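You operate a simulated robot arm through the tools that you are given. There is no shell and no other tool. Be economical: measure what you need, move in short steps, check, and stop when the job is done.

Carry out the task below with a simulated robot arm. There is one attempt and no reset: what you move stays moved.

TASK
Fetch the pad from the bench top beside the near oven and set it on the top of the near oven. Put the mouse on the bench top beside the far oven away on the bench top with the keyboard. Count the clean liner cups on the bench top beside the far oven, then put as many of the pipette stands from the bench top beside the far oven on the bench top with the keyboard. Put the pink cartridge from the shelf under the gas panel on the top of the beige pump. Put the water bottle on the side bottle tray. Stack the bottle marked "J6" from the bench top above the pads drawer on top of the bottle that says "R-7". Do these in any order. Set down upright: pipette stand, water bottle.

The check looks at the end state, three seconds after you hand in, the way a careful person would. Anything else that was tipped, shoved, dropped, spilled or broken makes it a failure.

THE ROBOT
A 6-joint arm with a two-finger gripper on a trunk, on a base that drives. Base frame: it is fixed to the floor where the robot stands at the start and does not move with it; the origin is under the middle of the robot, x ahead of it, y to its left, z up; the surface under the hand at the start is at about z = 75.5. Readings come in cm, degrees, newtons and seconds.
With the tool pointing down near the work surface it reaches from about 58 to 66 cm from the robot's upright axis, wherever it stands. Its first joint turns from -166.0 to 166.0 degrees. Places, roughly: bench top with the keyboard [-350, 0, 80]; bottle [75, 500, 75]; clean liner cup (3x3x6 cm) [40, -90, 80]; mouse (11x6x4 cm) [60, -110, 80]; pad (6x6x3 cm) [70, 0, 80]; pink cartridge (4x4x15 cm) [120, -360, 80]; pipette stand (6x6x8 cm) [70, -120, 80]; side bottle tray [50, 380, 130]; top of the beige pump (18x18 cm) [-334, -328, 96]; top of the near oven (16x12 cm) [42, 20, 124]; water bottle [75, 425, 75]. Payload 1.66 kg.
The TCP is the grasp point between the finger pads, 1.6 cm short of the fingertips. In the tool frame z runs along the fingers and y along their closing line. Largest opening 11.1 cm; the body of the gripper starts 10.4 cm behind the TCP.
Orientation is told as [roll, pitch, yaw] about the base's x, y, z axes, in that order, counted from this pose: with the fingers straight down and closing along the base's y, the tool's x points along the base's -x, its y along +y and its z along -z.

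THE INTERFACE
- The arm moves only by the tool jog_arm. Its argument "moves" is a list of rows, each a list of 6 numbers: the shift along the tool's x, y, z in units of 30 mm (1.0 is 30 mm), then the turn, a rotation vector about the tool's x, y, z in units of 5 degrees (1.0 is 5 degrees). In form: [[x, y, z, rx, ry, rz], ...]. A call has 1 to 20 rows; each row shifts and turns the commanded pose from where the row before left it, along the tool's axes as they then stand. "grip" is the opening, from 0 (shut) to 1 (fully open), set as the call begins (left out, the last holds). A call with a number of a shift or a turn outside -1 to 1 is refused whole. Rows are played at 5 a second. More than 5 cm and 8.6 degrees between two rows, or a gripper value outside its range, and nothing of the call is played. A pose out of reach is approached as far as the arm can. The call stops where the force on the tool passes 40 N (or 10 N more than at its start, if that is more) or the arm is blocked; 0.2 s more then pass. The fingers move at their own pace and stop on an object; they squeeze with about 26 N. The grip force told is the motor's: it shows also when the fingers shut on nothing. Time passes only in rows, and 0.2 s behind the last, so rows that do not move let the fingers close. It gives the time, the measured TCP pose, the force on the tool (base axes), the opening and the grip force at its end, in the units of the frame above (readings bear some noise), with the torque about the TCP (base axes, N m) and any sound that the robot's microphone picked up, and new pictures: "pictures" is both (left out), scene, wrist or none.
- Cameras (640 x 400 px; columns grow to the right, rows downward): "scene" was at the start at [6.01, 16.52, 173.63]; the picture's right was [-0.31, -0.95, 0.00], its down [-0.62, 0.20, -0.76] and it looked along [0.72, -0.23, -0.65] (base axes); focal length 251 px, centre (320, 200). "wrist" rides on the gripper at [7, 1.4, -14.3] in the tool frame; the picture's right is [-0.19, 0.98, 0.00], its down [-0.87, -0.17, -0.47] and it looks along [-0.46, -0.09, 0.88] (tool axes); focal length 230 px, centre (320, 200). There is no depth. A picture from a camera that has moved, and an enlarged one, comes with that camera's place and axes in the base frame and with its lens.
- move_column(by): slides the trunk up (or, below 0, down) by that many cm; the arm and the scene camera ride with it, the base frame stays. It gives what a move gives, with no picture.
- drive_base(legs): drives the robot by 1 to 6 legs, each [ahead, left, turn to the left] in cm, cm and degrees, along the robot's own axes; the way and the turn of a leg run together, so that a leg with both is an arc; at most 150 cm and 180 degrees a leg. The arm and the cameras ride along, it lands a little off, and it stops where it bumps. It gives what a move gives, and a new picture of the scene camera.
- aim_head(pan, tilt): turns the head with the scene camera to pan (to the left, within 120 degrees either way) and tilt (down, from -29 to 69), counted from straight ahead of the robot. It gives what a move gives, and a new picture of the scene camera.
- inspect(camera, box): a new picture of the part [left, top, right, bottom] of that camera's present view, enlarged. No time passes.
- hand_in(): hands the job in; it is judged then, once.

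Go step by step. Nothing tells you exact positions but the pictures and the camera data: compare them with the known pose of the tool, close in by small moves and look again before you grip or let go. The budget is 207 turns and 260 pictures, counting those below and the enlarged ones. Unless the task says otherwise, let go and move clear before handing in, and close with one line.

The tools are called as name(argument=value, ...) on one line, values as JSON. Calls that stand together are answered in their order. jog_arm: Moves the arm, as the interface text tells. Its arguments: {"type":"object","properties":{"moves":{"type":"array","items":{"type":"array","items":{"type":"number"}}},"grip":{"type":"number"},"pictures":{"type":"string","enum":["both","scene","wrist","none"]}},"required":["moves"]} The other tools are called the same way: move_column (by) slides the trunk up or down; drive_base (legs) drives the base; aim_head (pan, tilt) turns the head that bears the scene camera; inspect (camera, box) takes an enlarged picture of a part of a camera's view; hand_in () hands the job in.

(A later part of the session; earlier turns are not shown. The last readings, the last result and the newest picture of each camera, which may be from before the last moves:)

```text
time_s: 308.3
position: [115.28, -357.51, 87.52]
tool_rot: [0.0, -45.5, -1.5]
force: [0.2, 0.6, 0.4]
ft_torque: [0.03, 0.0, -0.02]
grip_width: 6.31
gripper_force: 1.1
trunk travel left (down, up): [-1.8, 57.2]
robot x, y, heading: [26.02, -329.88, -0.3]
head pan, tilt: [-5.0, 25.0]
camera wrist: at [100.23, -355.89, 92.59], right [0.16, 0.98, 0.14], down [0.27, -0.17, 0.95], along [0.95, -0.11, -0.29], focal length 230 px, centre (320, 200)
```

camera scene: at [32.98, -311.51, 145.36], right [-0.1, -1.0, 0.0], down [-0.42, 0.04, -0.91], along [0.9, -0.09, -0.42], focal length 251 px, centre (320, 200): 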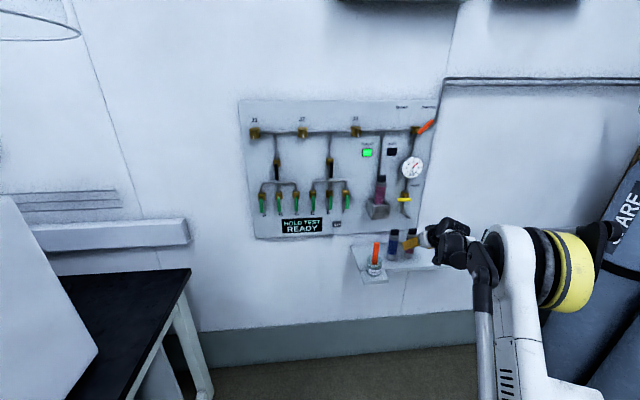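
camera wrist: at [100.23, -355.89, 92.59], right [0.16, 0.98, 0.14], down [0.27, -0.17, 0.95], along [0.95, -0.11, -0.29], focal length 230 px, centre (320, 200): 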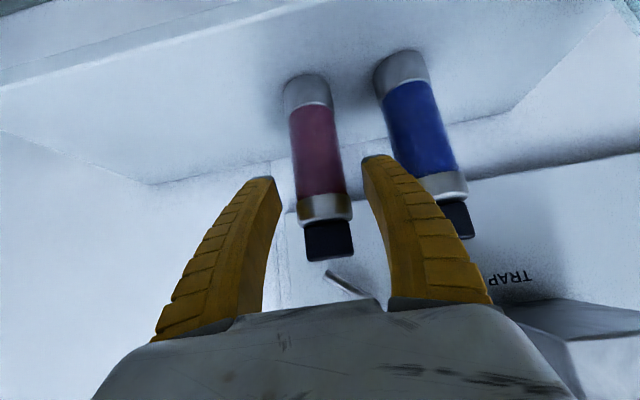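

jog_arm(moves=[[0, 0, 0, 0, 0, 0], [0, 0, 0, 0, 0, 0], [0, 0, 0, 0, 0, 0]], grip=0, pictures="none")

jog_arm(moves=[[-0.3, 0, -0.3, 0, 0, 0], [-0.4, 0, -0.4, 0, 0, 0]], pictures="wrist")

```text
time_s: 309.1
position: [115.17, -357.5, 87.59]
tool_rot: [0.0, -45.5, -1.5]
force: [1.9, 0.5, 3.9]
ft_torque: [-0.07, -0.36, 0.0]
grip_width: 3.77
gripper_force: 26.2
trunk travel left (down, up): [-1.8, 57.2]
robot x, y, heading: [25.73, -329.61, -0.6]
head pan, tilt: [-5.0, 25.0]
```

```text
time_s: 309.7
position: [115.09, -357.42, 90.63]
tool_rot: [0.0, -45.4, -1.5]
force: [0.0, -0.5, -1.9]
ft_torque: [-0.04, 0.02, -0.01]
grip_width: 3.52
gripper_force: 26.0
trunk travel left (down, up): [-1.8, 57.2]
robot x, y, heading: [25.83, -329.96, -0.4]
head pan, tilt: [-5.0, 25.0]
camera wrist: at [100.14, -355.87, 95.59], right [0.16, 0.98, 0.14], down [0.27, -0.17, 0.95], along [0.95, -0.11, -0.29], focal length 230 px, centre (320, 200)
```

wrist: 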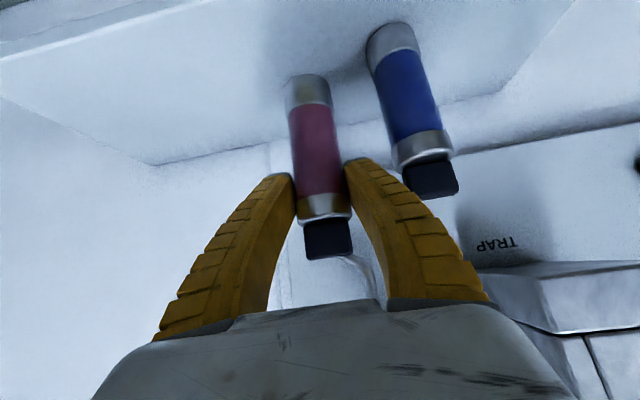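

The cartridge is held upright. I'll back out, raise the trunk, turn around and look at the beige pump.

drive_base(legs=[[-100, 0, 0]])

move_column(by=30)

drive_base(legs=[[0, 0, -90], [0, 0, -90], [70, 0, 0]])

aim_head(pan=-10, tilt=30)

```text
time_s: 314.9
position: [15.68, -356.43, 90.43]
tool_rot: [-0.1, -45.4, -1.4]
force: [0.4, -1.2, -2.3]
ft_torque: [0.0, -0.02, 0.03]
grip_width: 3.6
gripper_force: 25.5
trunk travel left (down, up): [-1.8, 57.2]
robot x, y, heading: [-73.87, -328.58, -0.6]
head pan, tilt: [-5.0, 25.0]
camera scene: at [-66.66, -310.61, 145.36], right [-0.1, -1.0, 0.0], down [-0.42, 0.04, -0.91], along [0.9, -0.09, -0.42], focal length 251 px, centre (320, 200)
```

scene: 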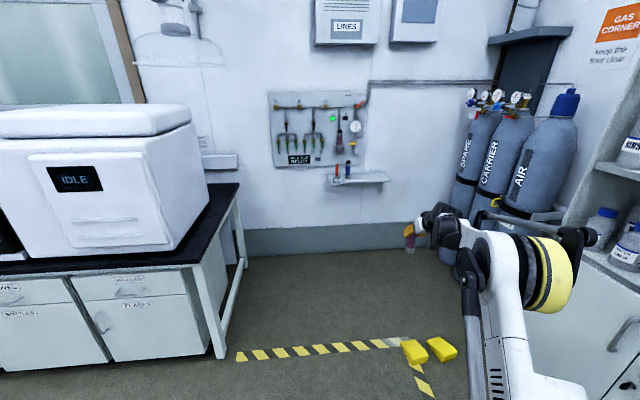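

```text
time_s: 317.9
position: [15.61, -356.39, 120.62]
tool_rot: [-0.1, -45.4, -1.5]
force: [0.0, -0.5, -1.8]
ft_torque: [0.0, 0.0, -0.02]
grip_width: 3.59
gripper_force: 25.9
trunk travel left (down, up): [-31.8, 27.2]
robot x, y, heading: [-73.94, -329.08, -0.6]
head pan, tilt: [-5.0, 25.0]
```

```text
time_s: 320.9
position: [-57.12, -421.12, 120.45]
tool_rot: [0.0, -45.3, -63.8]
force: [-0.2, 0.1, -2.8]
ft_torque: [0.04, -0.02, -0.02]
grip_width: 3.54
gripper_force: 26.0
trunk travel left (down, up): [-31.8, 27.2]
robot x, y, heading: [-74.18, -328.9, -64.6]
head pan, tilt: [-5.0, 25.0]
stopped in leg 1: the robot was blocked; the commanded pose is now the measured one
camera scene: at [-54.04, -327.56, 175.32], right [-0.94, -0.35, 0.0], down [-0.15, 0.4, -0.91], along [0.31, -0.85, -0.42], focal length 251 px, centre (320, 200)
```

scene: 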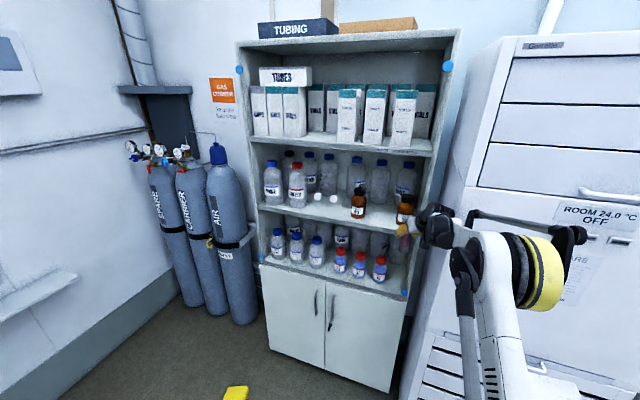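

```text
time_s: 321.6
position: [-57.1, -421.21, 120.42]
tool_rot: [-0.2, -45.4, -64.1]
force: [-0.2, -0.1, -3.0]
ft_torque: [0.02, 0.04, 0.0]
grip_width: 3.51
gripper_force: 26.1
trunk travel left (down, up): [-31.8, 27.2]
robot x, y, heading: [-74.02, -328.79, -64.8]
head pan, tilt: [-10.0, 30.0]
camera scene: at [-54.65, -327.65, 174.5], right [-0.96, -0.26, 0.0], down [-0.13, 0.48, -0.87], along [0.23, -0.84, -0.5], focal length 251 px, centre (320, 200)
```

scene: 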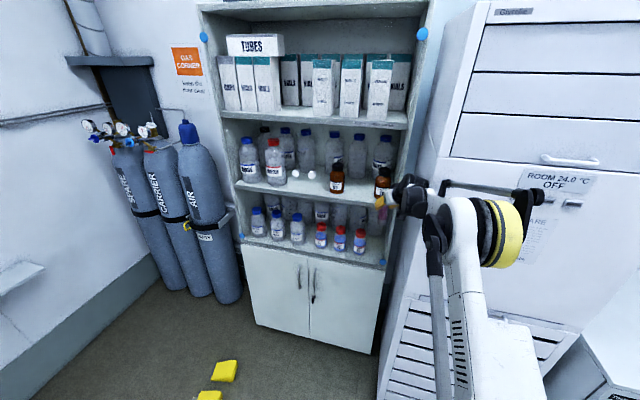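

The turn stopped against something by the shelf unit, so I'll check what touched before moving.

inspect(camera="scene", box=[340, 130, 560, 280])

inspect(camera="wrist", box=[0, 0, 640, 400])

```text
2.67 times, centred on (450, 205) of scene
camera zoom: at [-54.65, -327.65, 174.5], right [-0.96, -0.26, 0.0], down [-0.13, 0.48, -0.87], along [0.23, -0.84, -0.5], focal length 670 px, centre (-27, 187)
```

zoom: 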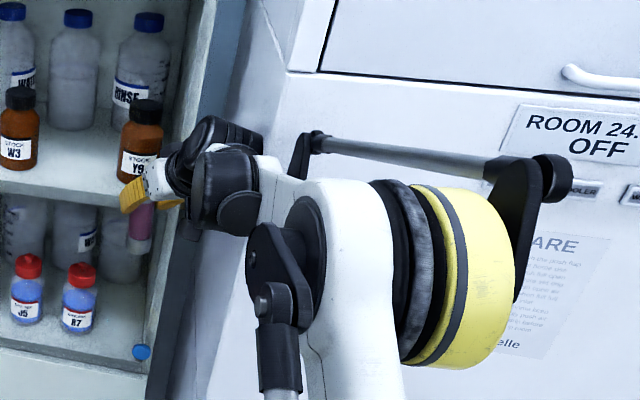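

```text
1.00 times, centred on (320, 200) of wrist (not enlarged: the box is as wide or as high as the picture)
camera zoom: at [-62.49, -407.19, 125.46], right [0.94, 0.31, 0.13], down [-0.03, -0.32, 0.95], along [0.33, -0.9, -0.29], focal length 230 px, centre (320, 200)
```

zoom: 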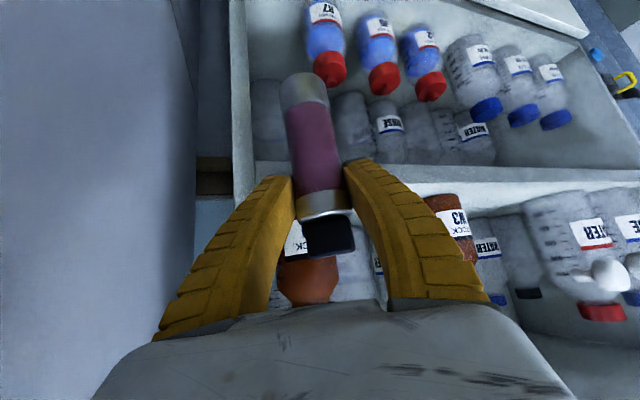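

drive_base(legs=[[0, 0, 64.5]])

drive_base(legs=[[-70, 20, 0], [0, 0, 90], [0, 0, 90]])

inspect(camera="wrist", box=[0, 0, 640, 400])

```text
time_s: 324.8
position: [16.78, -352.35, 120.42]
tool_rot: [0.2, -45.3, 1.1]
force: [-0.1, 0.1, -2.3]
ft_torque: [0.01, 0.05, -0.03]
grip_width: 3.41
gripper_force: 26.6
trunk travel left (down, up): [-31.8, 27.2]
robot x, y, heading: [-74.02, -328.75, 0.7]
head pan, tilt: [-10.0, 30.0]
camera scene: at [-67.22, -311.21, 174.56], right [-0.16, -0.99, 0.0], down [-0.49, 0.08, -0.87], along [0.85, -0.14, -0.5], focal length 251 px, centre (320, 200)
```

scene: 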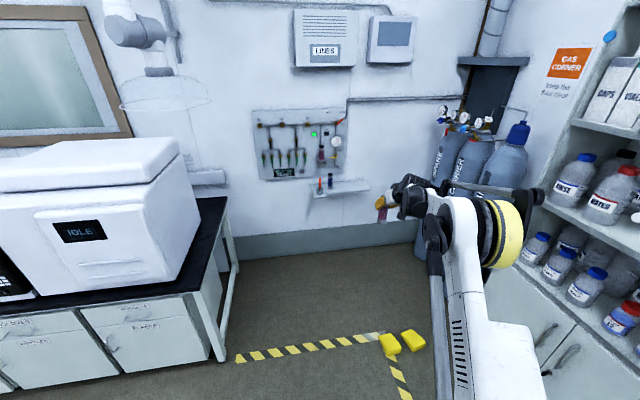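

```text
time_s: 336.4
position: [-234.23, -287.95, 120.35]
tool_rot: [0.1, -45.5, -178.1]
force: [-0.1, -0.4, -2.2]
ft_torque: [-0.01, 0.0, -0.03]
grip_width: 3.36
gripper_force: 25.7
trunk travel left (down, up): [-31.8, 27.2]
robot x, y, heading: [-143.23, -310.17, -178.3]
head pan, tilt: [-10.0, 30.0]
camera scene: at [-149.68, -327.78, 174.56], right [0.15, 0.99, 0.0], down [0.49, -0.07, -0.87], along [-0.86, 0.13, -0.5], focal length 251 px, centre (320, 200)
```

scene: 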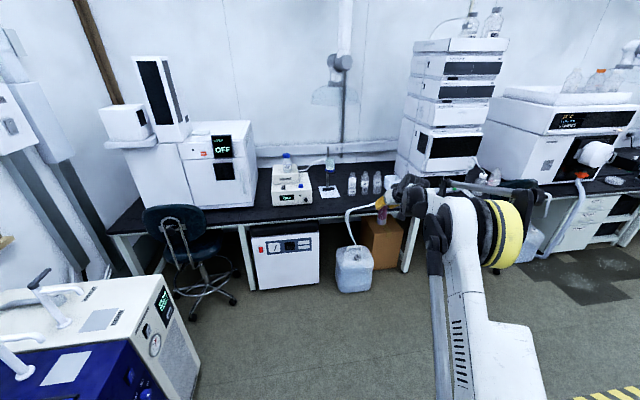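

```text
1.00 times, centred on (320, 200) of wrist (not enlarged: the box is as wide or as high as the picture)
camera zoom: at [-219.11, -288.91, 125.54], right [-0.1, -0.99, 0.14], down [-0.28, 0.16, 0.95], along [-0.96, 0.06, -0.29], focal length 230 px, centre (320, 200)
```

zoom: 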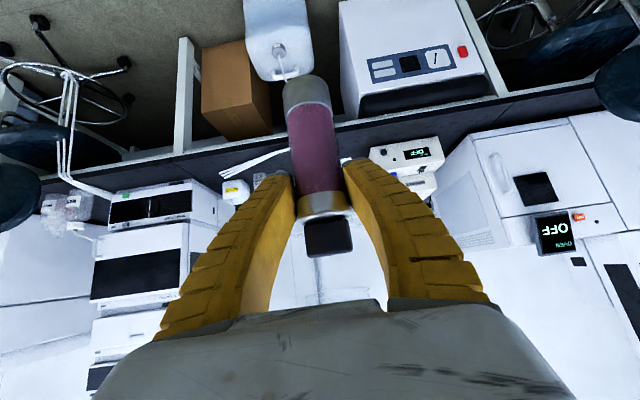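

inspect(camera="scene", box=[240, 130, 400, 230])

```text
4.00 times, centred on (320, 180) of scene
camera zoom: at [-149.68, -327.78, 174.56], right [0.15, 0.99, 0.0], down [0.49, -0.07, -0.87], along [-0.86, 0.13, -0.5], focal length 1005 px, centre (320, 280)
```

zoom: 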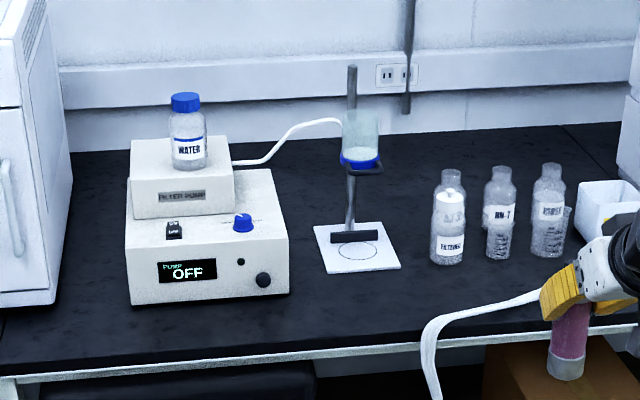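

The pump's top carries a water bottle near its middle, so the cartridge should go on the free left strip, near (-327.5, -334.5). I'll swing the hand ahead of the robot first, then approach partway.

jog_arm(moves=[[0, 0.93, 0, 0, 0, 0], [0, 0.93, 0, 0, 0, 0], [0, 0.93, 0, 0, 0, 0], [0, 0.93, 0, 0, 0, 0], [0, 0.93, 0, 0, 0, 0], [0, 0.93, 0, 0, 0, 0], [0, 0.93, 0, 0, 0, 0], [0, 0.93, 0, 0, 0, 0], [0, 0.93, 0, 0, 0, 0]], pictures="none")

drive_base(legs=[[0, 0, -1.7], [75, 21, 0]])

inspect(camera="wrist", box=[0, 0, 640, 400])

```text
time_s: 338.4
position: [-233.43, -313.11, 120.63]
tool_rot: [0.0, -45.4, -178.0]
force: [0.0, -0.3, -2.6]
ft_torque: [0.01, -0.04, -0.01]
grip_width: 3.4
gripper_force: 26.0
trunk travel left (down, up): [-31.8, 27.2]
robot x, y, heading: [-143.41, -310.7, -178.3]
head pan, tilt: [-10.0, 30.0]
```

```text
time_s: 343.0
position: [-309.18, -330.72, 120.61]
tool_rot: [0.1, -45.4, -179.9]
force: [-0.1, 0.0, -2.8]
ft_torque: [0.01, 0.0, 0.03]
grip_width: 3.35
gripper_force: 25.9
trunk travel left (down, up): [-31.8, 27.2]
robot x, y, heading: [-218.73, -330.63, 179.4]
head pan, tilt: [-10.0, 30.0]
camera scene: at [-226.07, -348.12, 174.56], right [0.18, 0.98, 0.0], down [0.49, -0.09, -0.87], along [-0.85, 0.16, -0.5], focal length 251 px, centre (320, 200)
```

scene: 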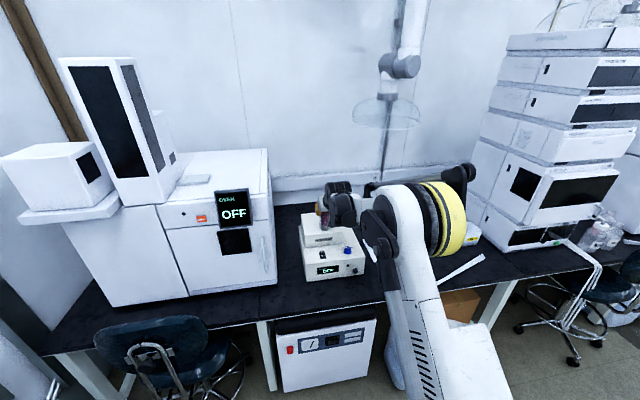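

```text
1.00 times, centred on (320, 200) of wrist (not enlarged: the box is as wide or as high as the picture)
camera zoom: at [-294.22, -332.13, 125.61], right [-0.13, -0.98, 0.14], down [-0.27, 0.17, 0.95], along [-0.95, 0.09, -0.29], focal length 230 px, centre (320, 200)
```

zoom: 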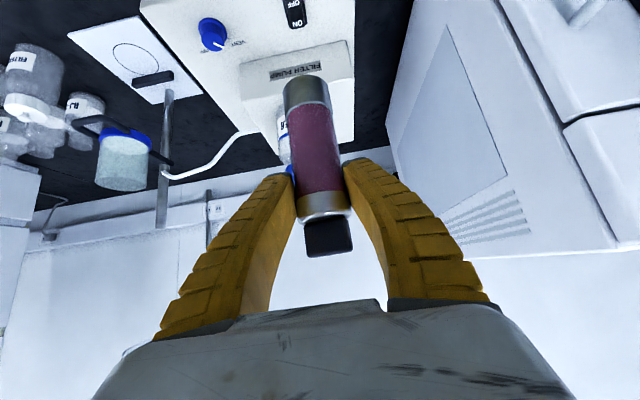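

drive_base(legs=[[15, 3.2, 0]])

inspect(camera="wrist", box=[0, 0, 640, 400])

inspect(camera="scene", box=[260, 150, 420, 300])

```text
time_s: 344.4
position: [-324.3, -333.93, 120.47]
tool_rot: [0.1, -45.4, -179.8]
force: [0.1, -0.4, -3.5]
ft_torque: [0.02, -0.06, -0.04]
grip_width: 3.33
gripper_force: 26.1
trunk travel left (down, up): [-31.8, 27.2]
robot x, y, heading: [-233.8, -333.98, 179.6]
head pan, tilt: [-10.0, 30.0]
camera scene: at [-241.11, -351.22, 174.55], right [0.18, 0.98, 0.0], down [0.49, -0.09, -0.87], along [-0.85, 0.15, -0.5], focal length 251 px, centre (320, 200)
```

scene: 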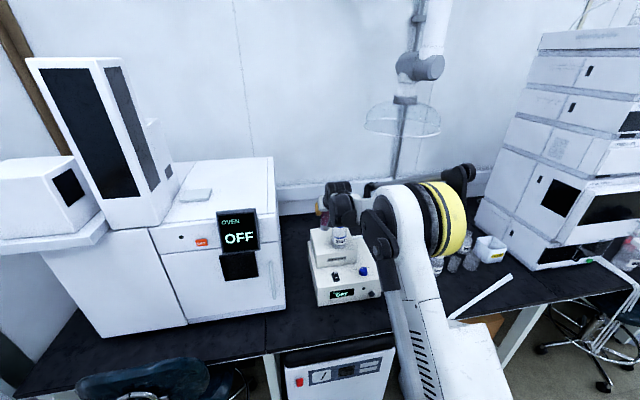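

```text
1.00 times, centred on (320, 200) of wrist (not enlarged: the box is as wide or as high as the picture)
camera zoom: at [-309.25, -335.3, 125.56], right [-0.13, -0.98, 0.14], down [-0.27, 0.17, 0.95], along [-0.95, 0.09, -0.29], focal length 230 px, centre (320, 200)
```

zoom: 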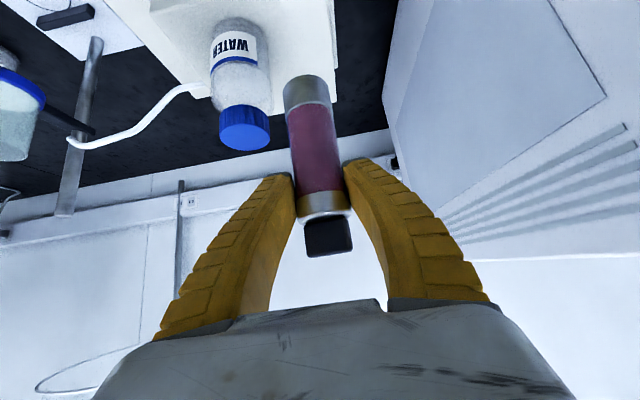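

```text
2.67 times, centred on (340, 225) of scene
camera zoom: at [-241.11, -351.22, 174.55], right [0.18, 0.98, 0.0], down [0.49, -0.09, -0.87], along [-0.85, 0.15, -0.5], focal length 670 px, centre (267, 133)
```

zoom: 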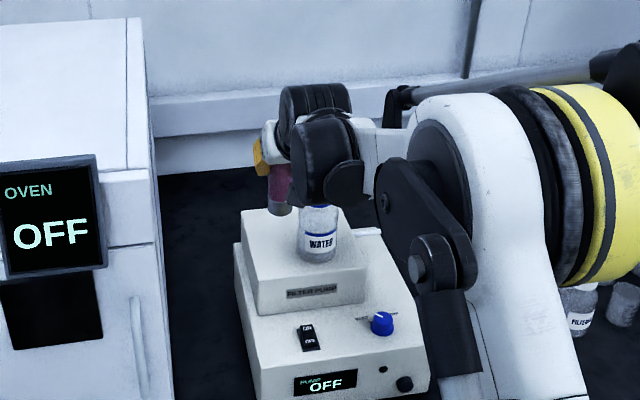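

drive_base(legs=[[6.5, 0.7, 0]])

inspect(camera="wrist", box=[120, 0, 440, 200])

```text
time_s: 345.4
position: [-330.78, -334.58, 120.49]
tool_rot: [0.0, -45.4, -179.8]
force: [-0.4, -0.3, -2.1]
ft_torque: [-0.04, -0.02, 0.0]
grip_width: 3.36
gripper_force: 25.6
trunk travel left (down, up): [-31.8, 27.2]
robot x, y, heading: [-240.17, -334.52, 179.5]
head pan, tilt: [-10.0, 30.0]
camera scene: at [-247.6, -351.87, 174.55], right [0.18, 0.98, 0.0], down [0.49, -0.09, -0.87], along [-0.85, 0.15, -0.5], focal length 251 px, centre (320, 200)
```

scene: 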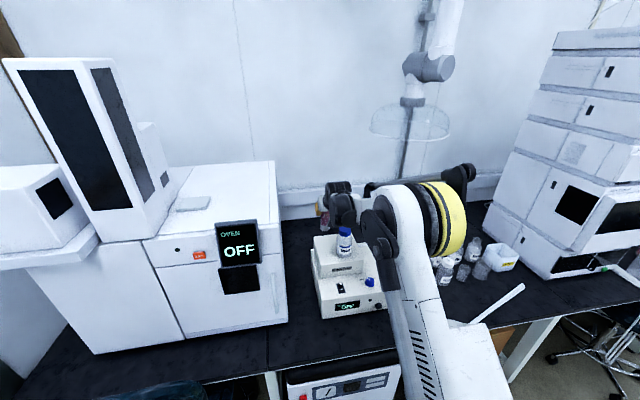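

```text
2.00 times, centred on (280, 100) of wrist
camera zoom: at [-315.73, -335.96, 125.55], right [-0.13, -0.98, 0.14], down [-0.27, 0.17, 0.95], along [-0.95, 0.09, -0.29], focal length 460 px, centre (400, 400)
```

zoom: 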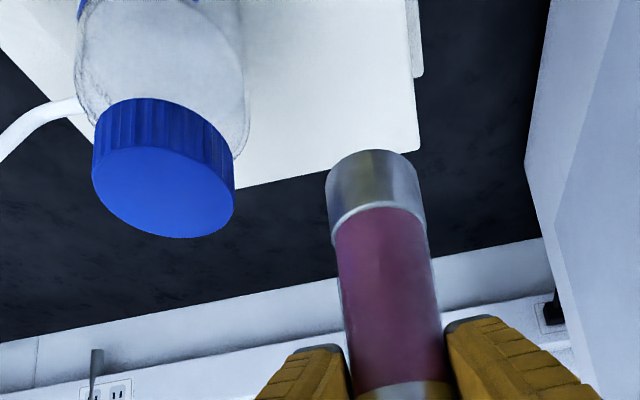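

The water bottle is too near for a straight approach, so I'll turn the hand 30° and come in from the left-front, away from the bottle.

jog_arm(moves=[[0, 0, 0, 0.71, 0, 0.7], [0, 0, 0, 0.71, 0, 0.7], [0, 0, 0, 0.71, 0, 0.7], [0, 0, 0, 0.71, 0, 0.7], [0, 0, 0, 0.71, 0, 0.7], [0, 0, 0, 0.71, 0, 0.7]], pictures="both")

```text
time_s: 346.8
position: [-330.85, -334.53, 120.53]
tool_rot: [0.1, -45.4, 150.1]
force: [-0.9, 0.1, -2.8]
ft_torque: [-0.02, -0.01, -0.01]
grip_width: 3.34
gripper_force: 26.0
trunk travel left (down, up): [-31.8, 27.2]
robot x, y, heading: [-240.32, -334.51, 179.7]
head pan, tilt: [-10.0, 30.0]
camera scene: at [-247.46, -351.89, 174.56], right [0.18, 0.98, 0.0], down [0.49, -0.09, -0.87], along [-0.85, 0.15, -0.5], focal length 251 px, centre (320, 200)
camera wrist: at [-318.3, -343.34, 125.65], right [-0.6, -0.79, 0.14], down [-0.15, 0.28, 0.95], along [-0.78, 0.55, -0.29], focal length 230 px, centre (320, 200)
```

scene: 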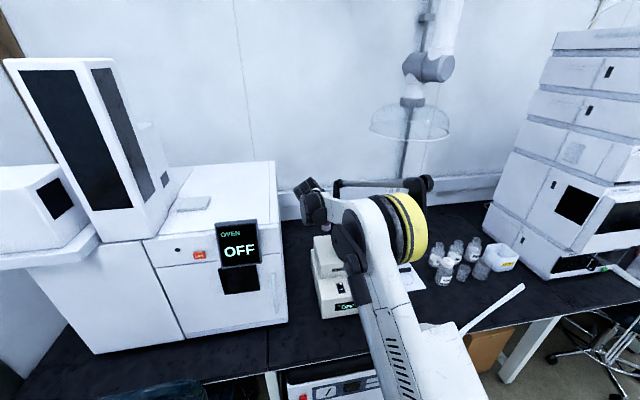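
wrist: 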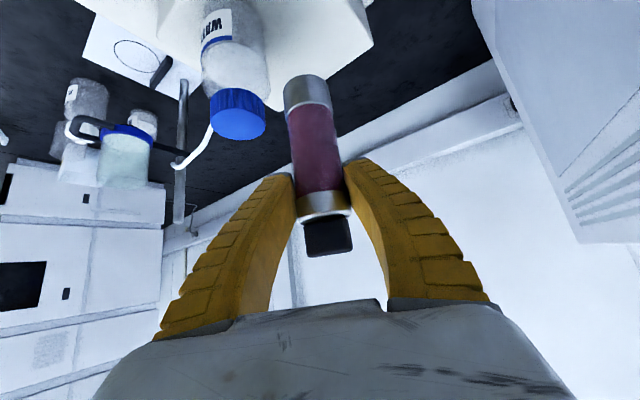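

jog_arm(moves=[[-0.36, 0.55, 0.36, 0, 0, 0]], pictures="none")

move_column(by=-12)

inspect(camera="wrist", box=[0, 0, 640, 400])

inspect(camera="scene", box=[260, 150, 420, 300])

```text
time_s: 347.1
position: [-332.98, -335.19, 120.45]
tool_rot: [0.0, -45.5, 150.2]
force: [0.3, 0.0, -3.5]
ft_torque: [0.01, -0.02, -0.05]
grip_width: 3.34
gripper_force: 25.8
trunk travel left (down, up): [-31.8, 27.2]
robot x, y, heading: [-240.21, -334.71, 179.6]
head pan, tilt: [-10.0, 30.0]
```

```text
time_s: 348.6
position: [-332.82, -335.05, 108.57]
tool_rot: [0.1, -45.5, 150.1]
force: [0.2, 0.6, -2.0]
ft_torque: [-0.04, 0.02, 0.0]
grip_width: 3.34
gripper_force: 26.2
trunk travel left (down, up): [-19.8, 39.2]
robot x, y, heading: [-240.08, -335.01, 179.6]
head pan, tilt: [-10.0, 30.0]
```

```text
1.00 times, centred on (320, 200) of wrist (not enlarged: the box is as wide or as high as the picture)
camera zoom: at [-320.41, -343.87, 113.68], right [-0.6, -0.79, 0.14], down [-0.15, 0.28, 0.95], along [-0.78, 0.55, -0.29], focal length 230 px, centre (320, 200)
```

zoom: 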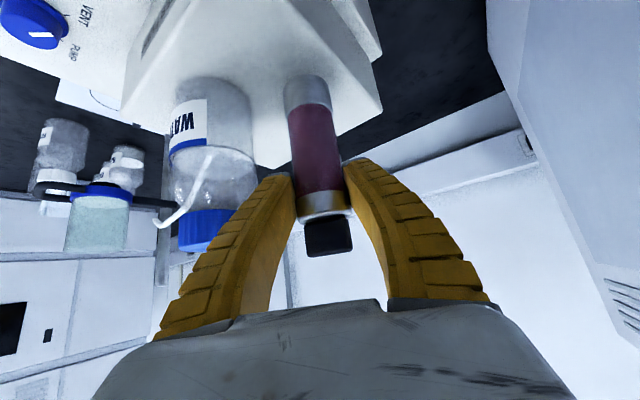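

```text
2.67 times, centred on (340, 225) of scene
camera zoom: at [-247.41, -351.85, 162.58], right [0.18, 0.98, 0.0], down [0.49, -0.09, -0.87], along [-0.85, 0.15, -0.5], focal length 670 px, centre (267, 133)
```

zoom: 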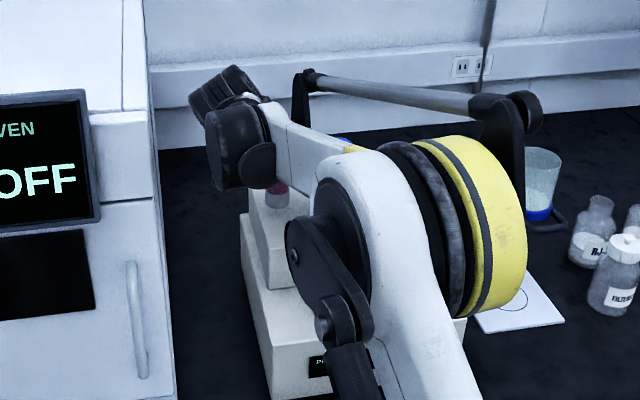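

jog_arm(moves=[[0.35, 0, 0.35, 0, 0, 0], [0.32, 0, 0.32, 0, 0, 0]], pictures="none")

jog_arm(moves=[[0.07, 0, 0.07, 0, 0, 0]], pictures="none")

jog_arm(moves=[[0.07, 0, 0.07, 0, 0, 0]], pictures="wrist")

```text
time_s: 349.2
position: [-332.67, -335.08, 106.02]
tool_rot: [0.1, -45.5, 150.1]
force: [0.5, 0.8, 15.5]
ft_torque: [0.15, 0.21, -0.06]
grip_width: 3.65
gripper_force: 26.1
trunk travel left (down, up): [-19.8, 39.2]
robot x, y, heading: [-240.33, -334.58, 179.7]
head pan, tilt: [-10.0, 30.0]
```

```text
time_s: 349.6
position: [-332.67, -335.1, 105.67]
tool_rot: [0.1, -45.5, 150.1]
force: [-1.0, 0.7, 15.4]
ft_torque: [0.11, 0.24, -0.06]
grip_width: 3.57
gripper_force: 25.9
trunk travel left (down, up): [-19.8, 39.2]
robot x, y, heading: [-240.64, -335.1, 179.5]
head pan, tilt: [-10.0, 30.0]
```

```text
time_s: 350.1
position: [-332.69, -335.17, 105.39]
tool_rot: [0.2, -45.4, 150.2]
force: [-0.5, -0.1, 16.0]
ft_torque: [0.05, 0.17, -0.04]
grip_width: 3.62
gripper_force: 26.0
trunk travel left (down, up): [-19.8, 39.2]
robot x, y, heading: [-240.55, -334.13, 179.7]
head pan, tilt: [-10.0, 30.0]
camera wrist: at [-320.27, -343.89, 110.42], right [-0.6, -0.79, 0.14], down [-0.15, 0.28, 0.95], along [-0.78, 0.55, -0.29], focal length 230 px, centre (320, 200)
```

wrist: 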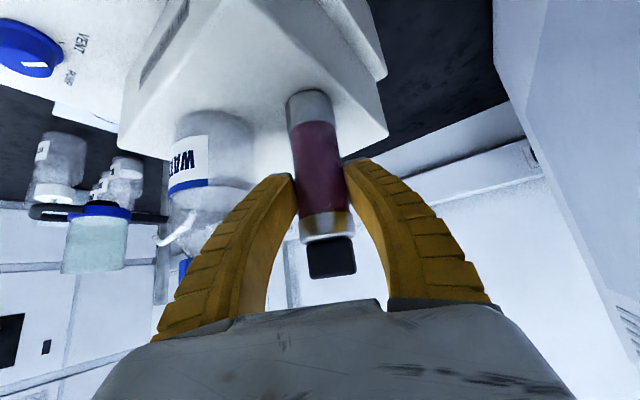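

The cartridge stands on the pump top. I'll open slightly and back out along the tool axis.

jog_arm(moves=[[-0.05, 0, -0.05, 0, 0, 0], [0, 0, 0, 0, 0, 0]], grip=0.44, pictures="wrist")

```text
time_s: 350.6
position: [-332.93, -335.04, 105.28]
tool_rot: [0.1, -45.4, 150.3]
force: [0.3, -0.8, -0.1]
ft_torque: [-0.03, 0.02, -0.02]
grip_width: 5.12
gripper_force: 1.3
trunk travel left (down, up): [-19.8, 39.2]
robot x, y, heading: [-240.14, -334.6, 179.6]
head pan, tilt: [-10.0, 30.0]
camera wrist: at [-320.45, -343.89, 110.43], right [-0.6, -0.79, 0.14], down [-0.15, 0.28, 0.95], along [-0.78, 0.55, -0.29], focal length 230 px, centre (320, 200)
```

wrist: 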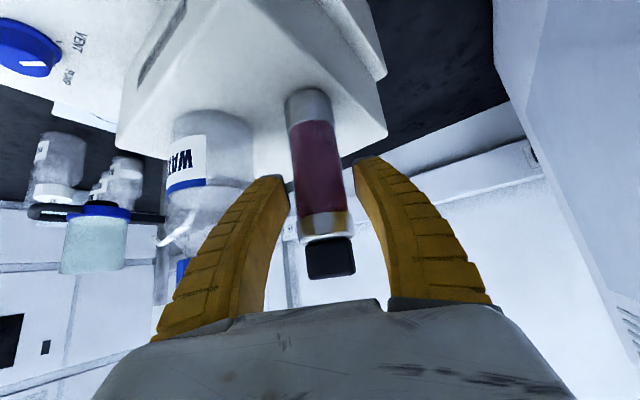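

jog_arm(moves=[[0, 0, -0.5, 0, 0, 0], [0, 0, -0.8, 0, 0, 0], [0, 0, -1, 0, 0, 0], [0, 0, -1, 0, 0, 0], [0, 0, -1, 0, 0, 0]], pictures="both")

```text
time_s: 351.9
position: [-324.69, -339.66, 114.42]
tool_rot: [0.1, -45.3, 150.2]
force: [-1.4, -0.5, -0.1]
ft_torque: [0.0, 0.01, 0.02]
grip_width: 5.11
gripper_force: 1.9
trunk travel left (down, up): [-19.8, 39.2]
robot x, y, heading: [-240.3, -334.49, 179.8]
head pan, tilt: [-10.0, 30.0]
camera scene: at [-247.32, -351.85, 162.57], right [0.18, 0.98, 0.0], down [0.49, -0.09, -0.87], along [-0.85, 0.15, -0.5], focal length 251 px, centre (320, 200)
camera wrist: at [-312.31, -348.41, 119.54], right [-0.6, -0.79, 0.14], down [-0.15, 0.28, 0.95], along [-0.78, 0.55, -0.29], focal length 230 px, centre (320, 200)
```

scene: 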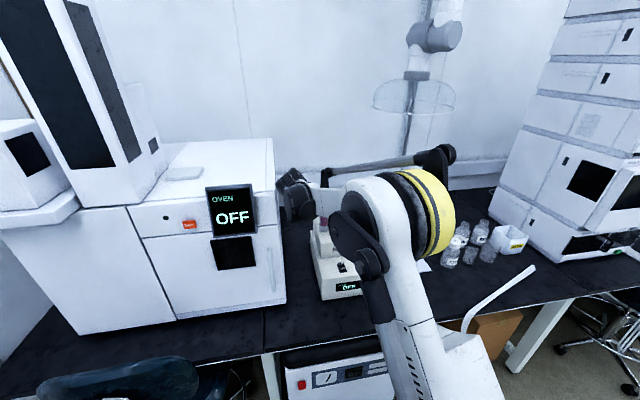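
wrist: 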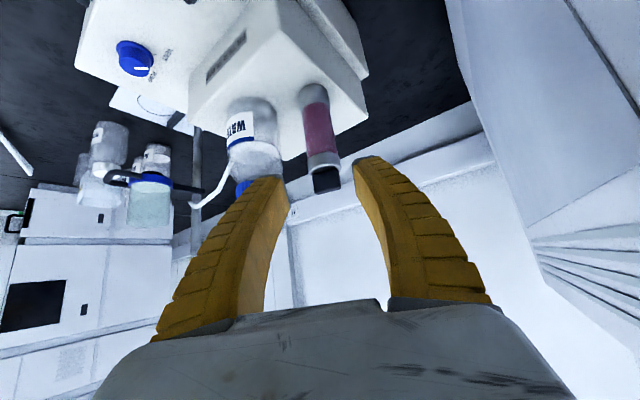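

The cartridge is standing on the pump. Next I'll travel to the other end of the room for the bottles.

drive_base(legs=[[-110, 0, 0], [0, 0, -90], [150, 0, 0], [150, 0, 0], [150, 0, 0]])

jog_arm(moves=[[0.5, 0, -0.5, 0, 1, 0], [0.5, 0, -0.5, 0, 1, 0], [0.5, 0, -0.5, 0, 1, 0], [0.6, 0, -0.4, 0, 1, 0], [0.7, 0, -0.4, 0, 1, 0], [0.7, 0, -0.3, 0, 1, 0], [0.8, 0, 0, 0, 1, 0], [0.9, 0, 0, 0, 1, 0], [0.9, 0, 0, 0, 1, 0], [0, 0, 0, 0, 0, -1], [0, 0, 0, 0, 0, -1], [0, 0, 0, 0, 0, -1], [0, 0, 0, 0, 0, -1], [0, 0, 0, 0, 0, -1], [0, 0, 0, 0, 0, -1]], pictures="none")

drive_base(legs=[[150, 0, 0], [60, 0, 0], [0, 0, -90]])

aim_head(pan=0, tilt=20)

```text
time_s: 382.3
position: [-123.45, 197.74, 114.44]
tool_rot: [0.1, -45.3, 59.3]
force: [0.1, -0.1, -0.1]
ft_torque: [-0.01, -0.01, 0.04]
grip_width: 5.11
gripper_force: 1.7
trunk travel left (down, up): [-19.8, 39.2]
robot x, y, heading: [-119.76, 113.0, 88.6]
head pan, tilt: [-10.0, 30.0]
camera scene: at [-137.02, 120.62, 162.56], right [0.98, -0.2, 0.0], down [-0.1, -0.49, -0.87], along [0.17, 0.85, -0.5], focal length 251 px, centre (320, 200)
```

scene: 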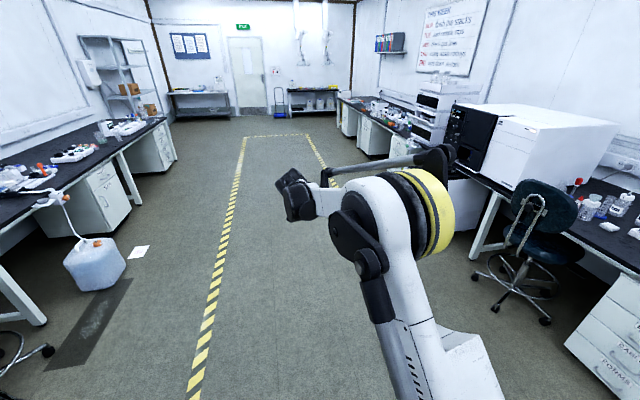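

```text
time_s: 385.5
position: [-134.08, 179.91, 114.02]
tool_rot: [-0.1, -0.4, 89.4]
force: [0.1, -0.5, -0.1]
ft_torque: [0.01, 0.02, -0.01]
grip_width: 5.12
gripper_force: 2.1
trunk travel left (down, up): [-19.8, 39.2]
robot x, y, heading: [-119.49, 113.26, 88.8]
head pan, tilt: [-10.0, 30.0]
```

```text
time_s: 399.7
position: [-46.07, 334.95, 113.98]
tool_rot: [-0.2, -0.4, -1.9]
force: [-0.1, -0.4, 0.5]
ft_torque: [-0.01, 0.02, 0.0]
grip_width: 5.12
gripper_force: 1.5
trunk travel left (down, up): [-19.8, 39.2]
robot x, y, heading: [-112.56, 322.18, -2.5]
head pan, tilt: [-10.0, 30.0]
camera scene: at [-105.26, 339.35, 162.57], right [-0.22, -0.98, 0.0], down [-0.49, 0.11, -0.87], along [0.85, -0.19, -0.5], focal length 251 px, centre (320, 200)
```

scene: 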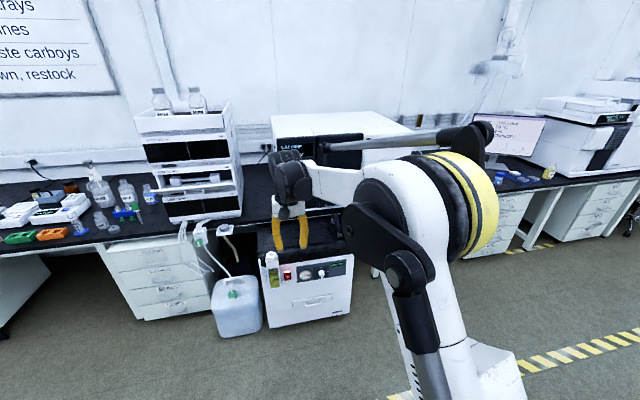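

```text
time_s: 400.4
position: [-45.96, 335.1, 114.0]
tool_rot: [-0.3, -0.5, -1.8]
force: [-0.6, 0.7, -1.1]
ft_torque: [0.0, 0.03, -0.01]
grip_width: 5.13
gripper_force: 1.9
trunk travel left (down, up): [-19.8, 39.2]
robot x, y, heading: [-112.57, 322.2, -2.2]
head pan, tilt: [0.0, 20.0]
camera scene: at [-104.78, 340.9, 164.17], right [-0.04, -1.0, 0.0], down [-0.34, 0.01, -0.94], along [0.94, -0.04, -0.34], focal length 251 px, centre (320, 200)
```

scene: 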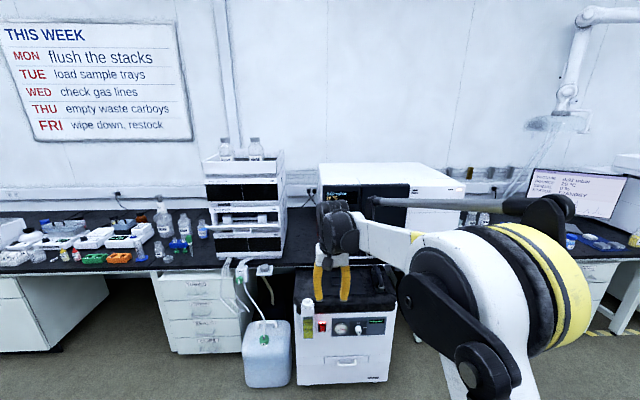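

inspect(camera="scene", box=[120, 120, 320, 280])

inspect(camera="scene", box=[0, 185, 220, 275])

```text
2.50 times, centred on (220, 200) of scene
camera zoom: at [-104.78, 340.9, 164.17], right [-0.04, -1.0, 0.0], down [-0.34, 0.01, -0.94], along [0.94, -0.04, -0.34], focal length 628 px, centre (570, 200)
```

zoom: 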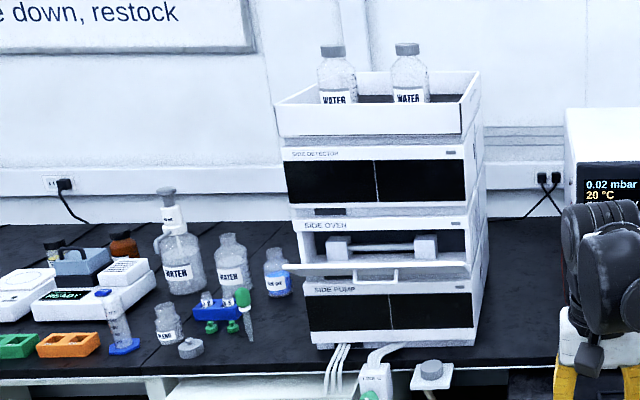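

```text
2.91 times, centred on (110, 230) of scene
camera zoom: at [-104.78, 340.9, 164.17], right [-0.04, -1.0, 0.0], down [-0.34, 0.01, -0.94], along [0.94, -0.04, -0.34], focal length 731 px, centre (931, 113)
```

zoom: 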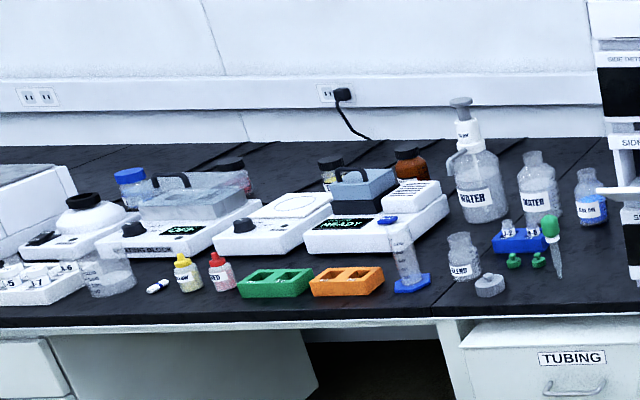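

The water bottle is at about (62, 432) and the side tray is on top of the stack. I'll move left to look for J6 and R-7.

drive_base(legs=[[0, 75, 2.2], [25, 85, 0]])

aim_head(pan=5, tilt=28)

```text
time_s: 408.8
position: [-21.0, 497.47, 114.03]
tool_rot: [-0.1, -0.4, 0.6]
force: [0.2, 0.1, 0.4]
ft_torque: [-0.01, -0.01, 0.01]
grip_width: 5.12
gripper_force: 1.5
trunk travel left (down, up): [-19.8, 39.2]
robot x, y, heading: [-87.33, 481.67, -0.1]
head pan, tilt: [0.0, 20.0]
camera scene: at [-79.97, 500.86, 164.17], right [0.0, -1.0, 0.0], down [-0.34, 0.0, -0.94], along [0.94, 0.0, -0.34], focal length 251 px, centre (320, 200)
```

scene: 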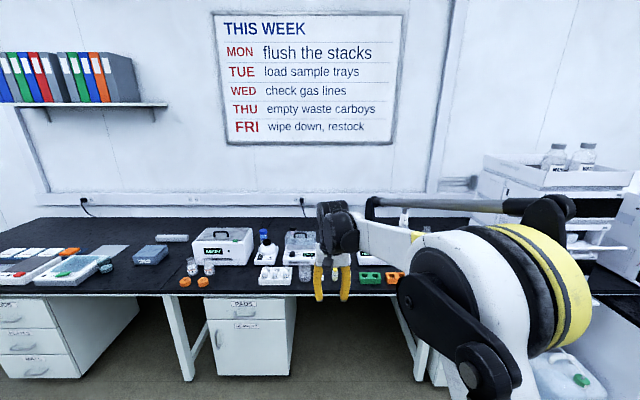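

```text
time_s: 409.5
position: [-20.89, 497.49, 114.02]
tool_rot: [-0.2, -0.5, 0.6]
force: [-0.3, 0.3, 0.5]
ft_torque: [0.0, 0.02, 0.04]
grip_width: 5.11
gripper_force: 1.7
trunk travel left (down, up): [-19.8, 39.2]
robot x, y, heading: [-87.35, 481.44, 0.1]
head pan, tilt: [5.0, 28.0]
camera scene: at [-80.21, 501.62, 162.89], right [0.09, -1.0, 0.0], down [-0.47, -0.04, -0.88], along [0.88, 0.08, -0.47], focal length 251 px, centre (320, 200)
```

scene: 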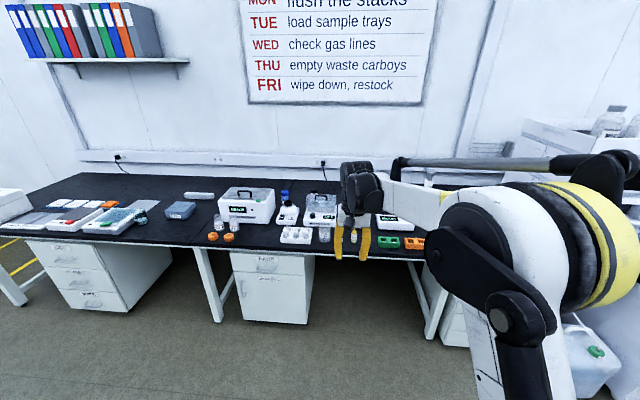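

inspect(camera="scene", box=[190, 170, 370, 283])

inspect(camera="scene", box=[200, 200, 290, 256])

```text
3.54 times, centred on (280, 226) of scene
camera zoom: at [-80.21, 501.62, 162.89], right [0.09, -1.0, 0.0], down [-0.47, -0.04, -0.88], along [0.88, 0.08, -0.47], focal length 890 px, centre (462, 106)
```

zoom: 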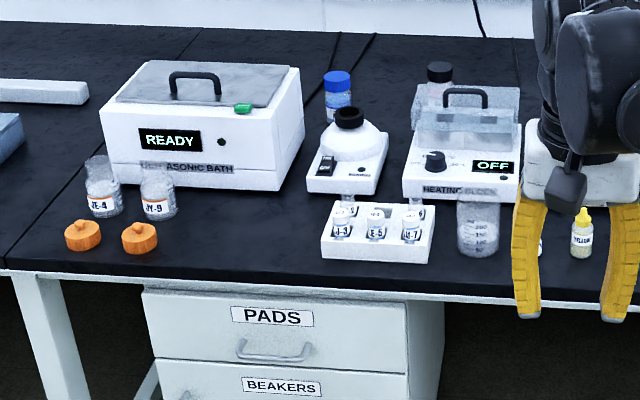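

```text
7.11 times, centred on (245, 228) of scene
camera zoom: at [-80.21, 501.62, 162.89], right [0.09, -1.0, 0.0], down [-0.47, -0.04, -0.88], along [0.88, 0.08, -0.47], focal length 1787 px, centre (853, 1)
```

zoom: 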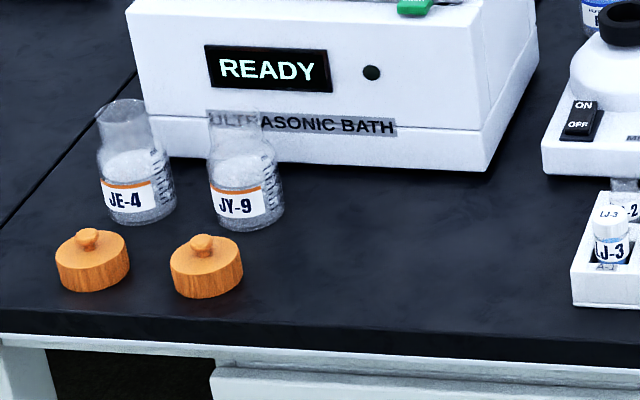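

inspect(camera="scene", box=[275, 215, 325, 246])

inspect(camera="scene", box=[270, 185, 330, 222])

```text
12.80 times, centred on (300, 230) of scene
camera zoom: at [-80.21, 501.62, 162.89], right [0.09, -1.0, 0.0], down [-0.47, -0.04, -0.88], along [0.88, 0.08, -0.47], focal length 3216 px, centre (576, -190)
```

zoom: 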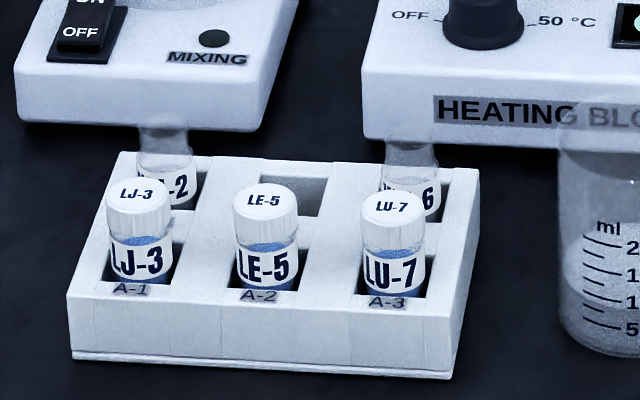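

```text
10.67 times, centred on (300, 204) of scene
camera zoom: at [-80.21, 501.62, 162.89], right [0.09, -1.0, 0.0], down [-0.47, -0.04, -0.88], along [0.88, 0.08, -0.47], focal length 2680 px, centre (533, 163)
```

zoom: 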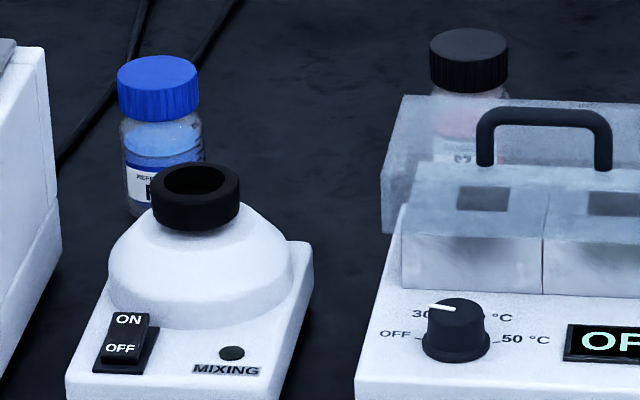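

Candidate reagent bottles stand behind the instruments. I'll raise the view and go closer to read their labels.

move_column(by=35)

drive_base(legs=[[45, -10, 0]])

aim_head(pan=12, tilt=42)

```text
time_s: 412.9
position: [-21.05, 497.42, 149.0]
tool_rot: [-0.1, -0.4, 0.6]
force: [-0.3, 0.0, 0.1]
ft_torque: [0.04, -0.02, 0.02]
grip_width: 5.1
gripper_force: 1.3
trunk travel left (down, up): [-54.8, 4.2]
robot x, y, heading: [-87.06, 481.78, -0.1]
head pan, tilt: [5.0, 28.0]
```

```text
time_s: 415.6
position: [23.29, 487.17, 148.93]
tool_rot: [-0.1, -0.5, 0.5]
force: [-0.6, -0.7, -0.1]
ft_torque: [0.02, 0.02, -0.03]
grip_width: 5.12
gripper_force: 1.4
trunk travel left (down, up): [-54.8, 4.2]
robot x, y, heading: [-43.15, 471.48, -0.1]
head pan, tilt: [5.0, 28.0]
camera scene: at [-35.92, 491.44, 197.88], right [0.09, -1.0, 0.0], down [-0.47, -0.04, -0.88], along [0.88, 0.08, -0.47], focal length 251 px, centre (320, 200)
```

scene: 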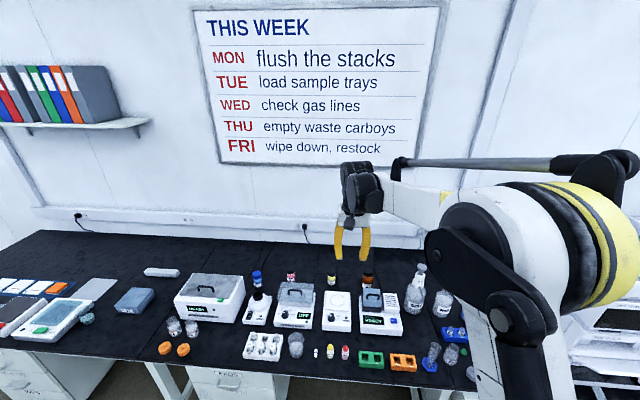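

```text
time_s: 416.4
position: [23.15, 487.12, 149.05]
tool_rot: [-0.2, -0.3, 0.5]
force: [-0.3, 0.1, -0.7]
ft_torque: [0.0, 0.0, 0.0]
grip_width: 5.1
gripper_force: 1.6
trunk travel left (down, up): [-54.8, 4.2]
robot x, y, heading: [-43.0, 471.69, -0.0]
head pan, tilt: [12.0, 42.0]
camera scene: at [-36.88, 492.39, 195.74], right [0.21, -0.98, 0.0], down [-0.65, -0.14, -0.74], along [0.73, 0.15, -0.67], focal length 251 px, centre (320, 200)
```

scene: 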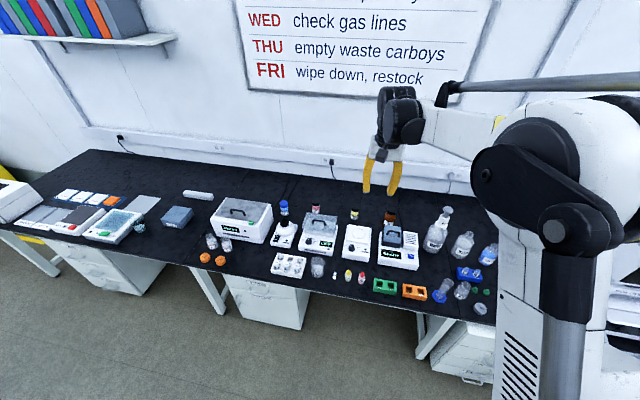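

inspect(camera="scene", box=[265, 190, 345, 240])

inspect(camera="scene", box=[335, 195, 415, 245])

inspect(camera="scene", box=[410, 200, 500, 310])

```text
8.00 times, centred on (305, 215) of scene
camera zoom: at [-36.88, 492.39, 195.74], right [0.21, -0.98, 0.0], down [-0.65, -0.14, -0.74], along [0.73, 0.15, -0.67], focal length 2010 px, centre (440, 80)
```

zoom: 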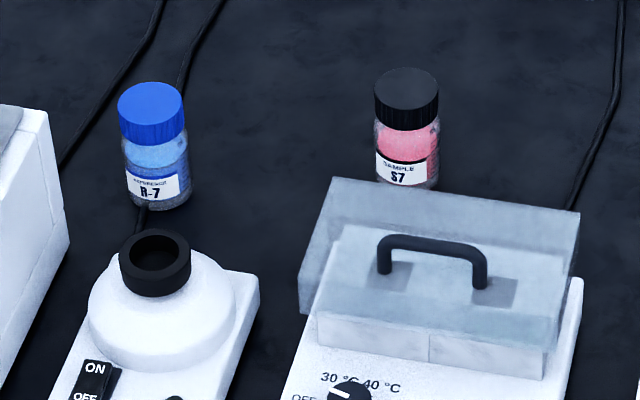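

```text
8.00 times, centred on (375, 220) of scene
camera zoom: at [-36.88, 492.39, 195.74], right [0.21, -0.98, 0.0], down [-0.65, -0.14, -0.74], along [0.73, 0.15, -0.67], focal length 2010 px, centre (-120, 40)
```

zoom: 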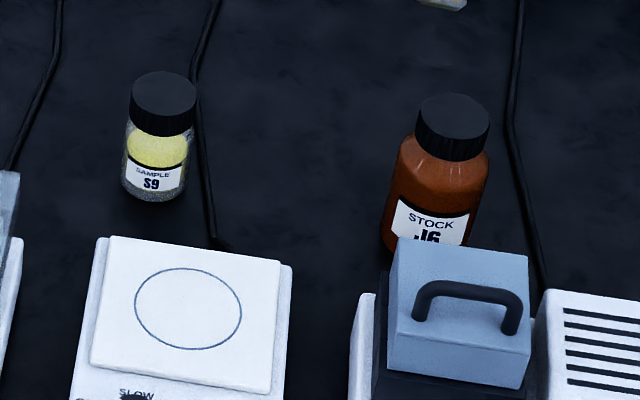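

```text
3.64 times, centred on (455, 255) of scene
camera zoom: at [-36.88, 492.39, 195.74], right [0.21, -0.98, 0.0], down [-0.65, -0.14, -0.74], along [0.73, 0.15, -0.67], focal length 914 px, centre (-171, 0)
```

zoom: 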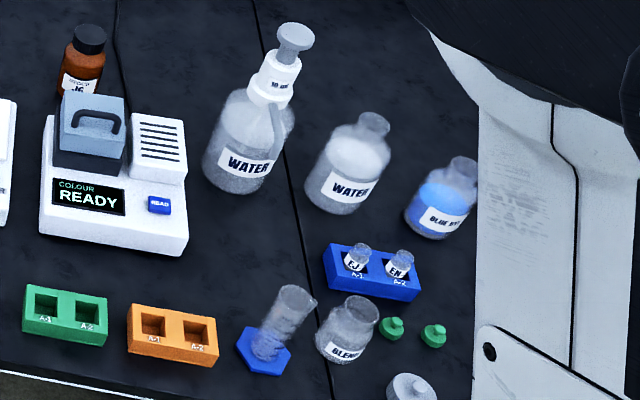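

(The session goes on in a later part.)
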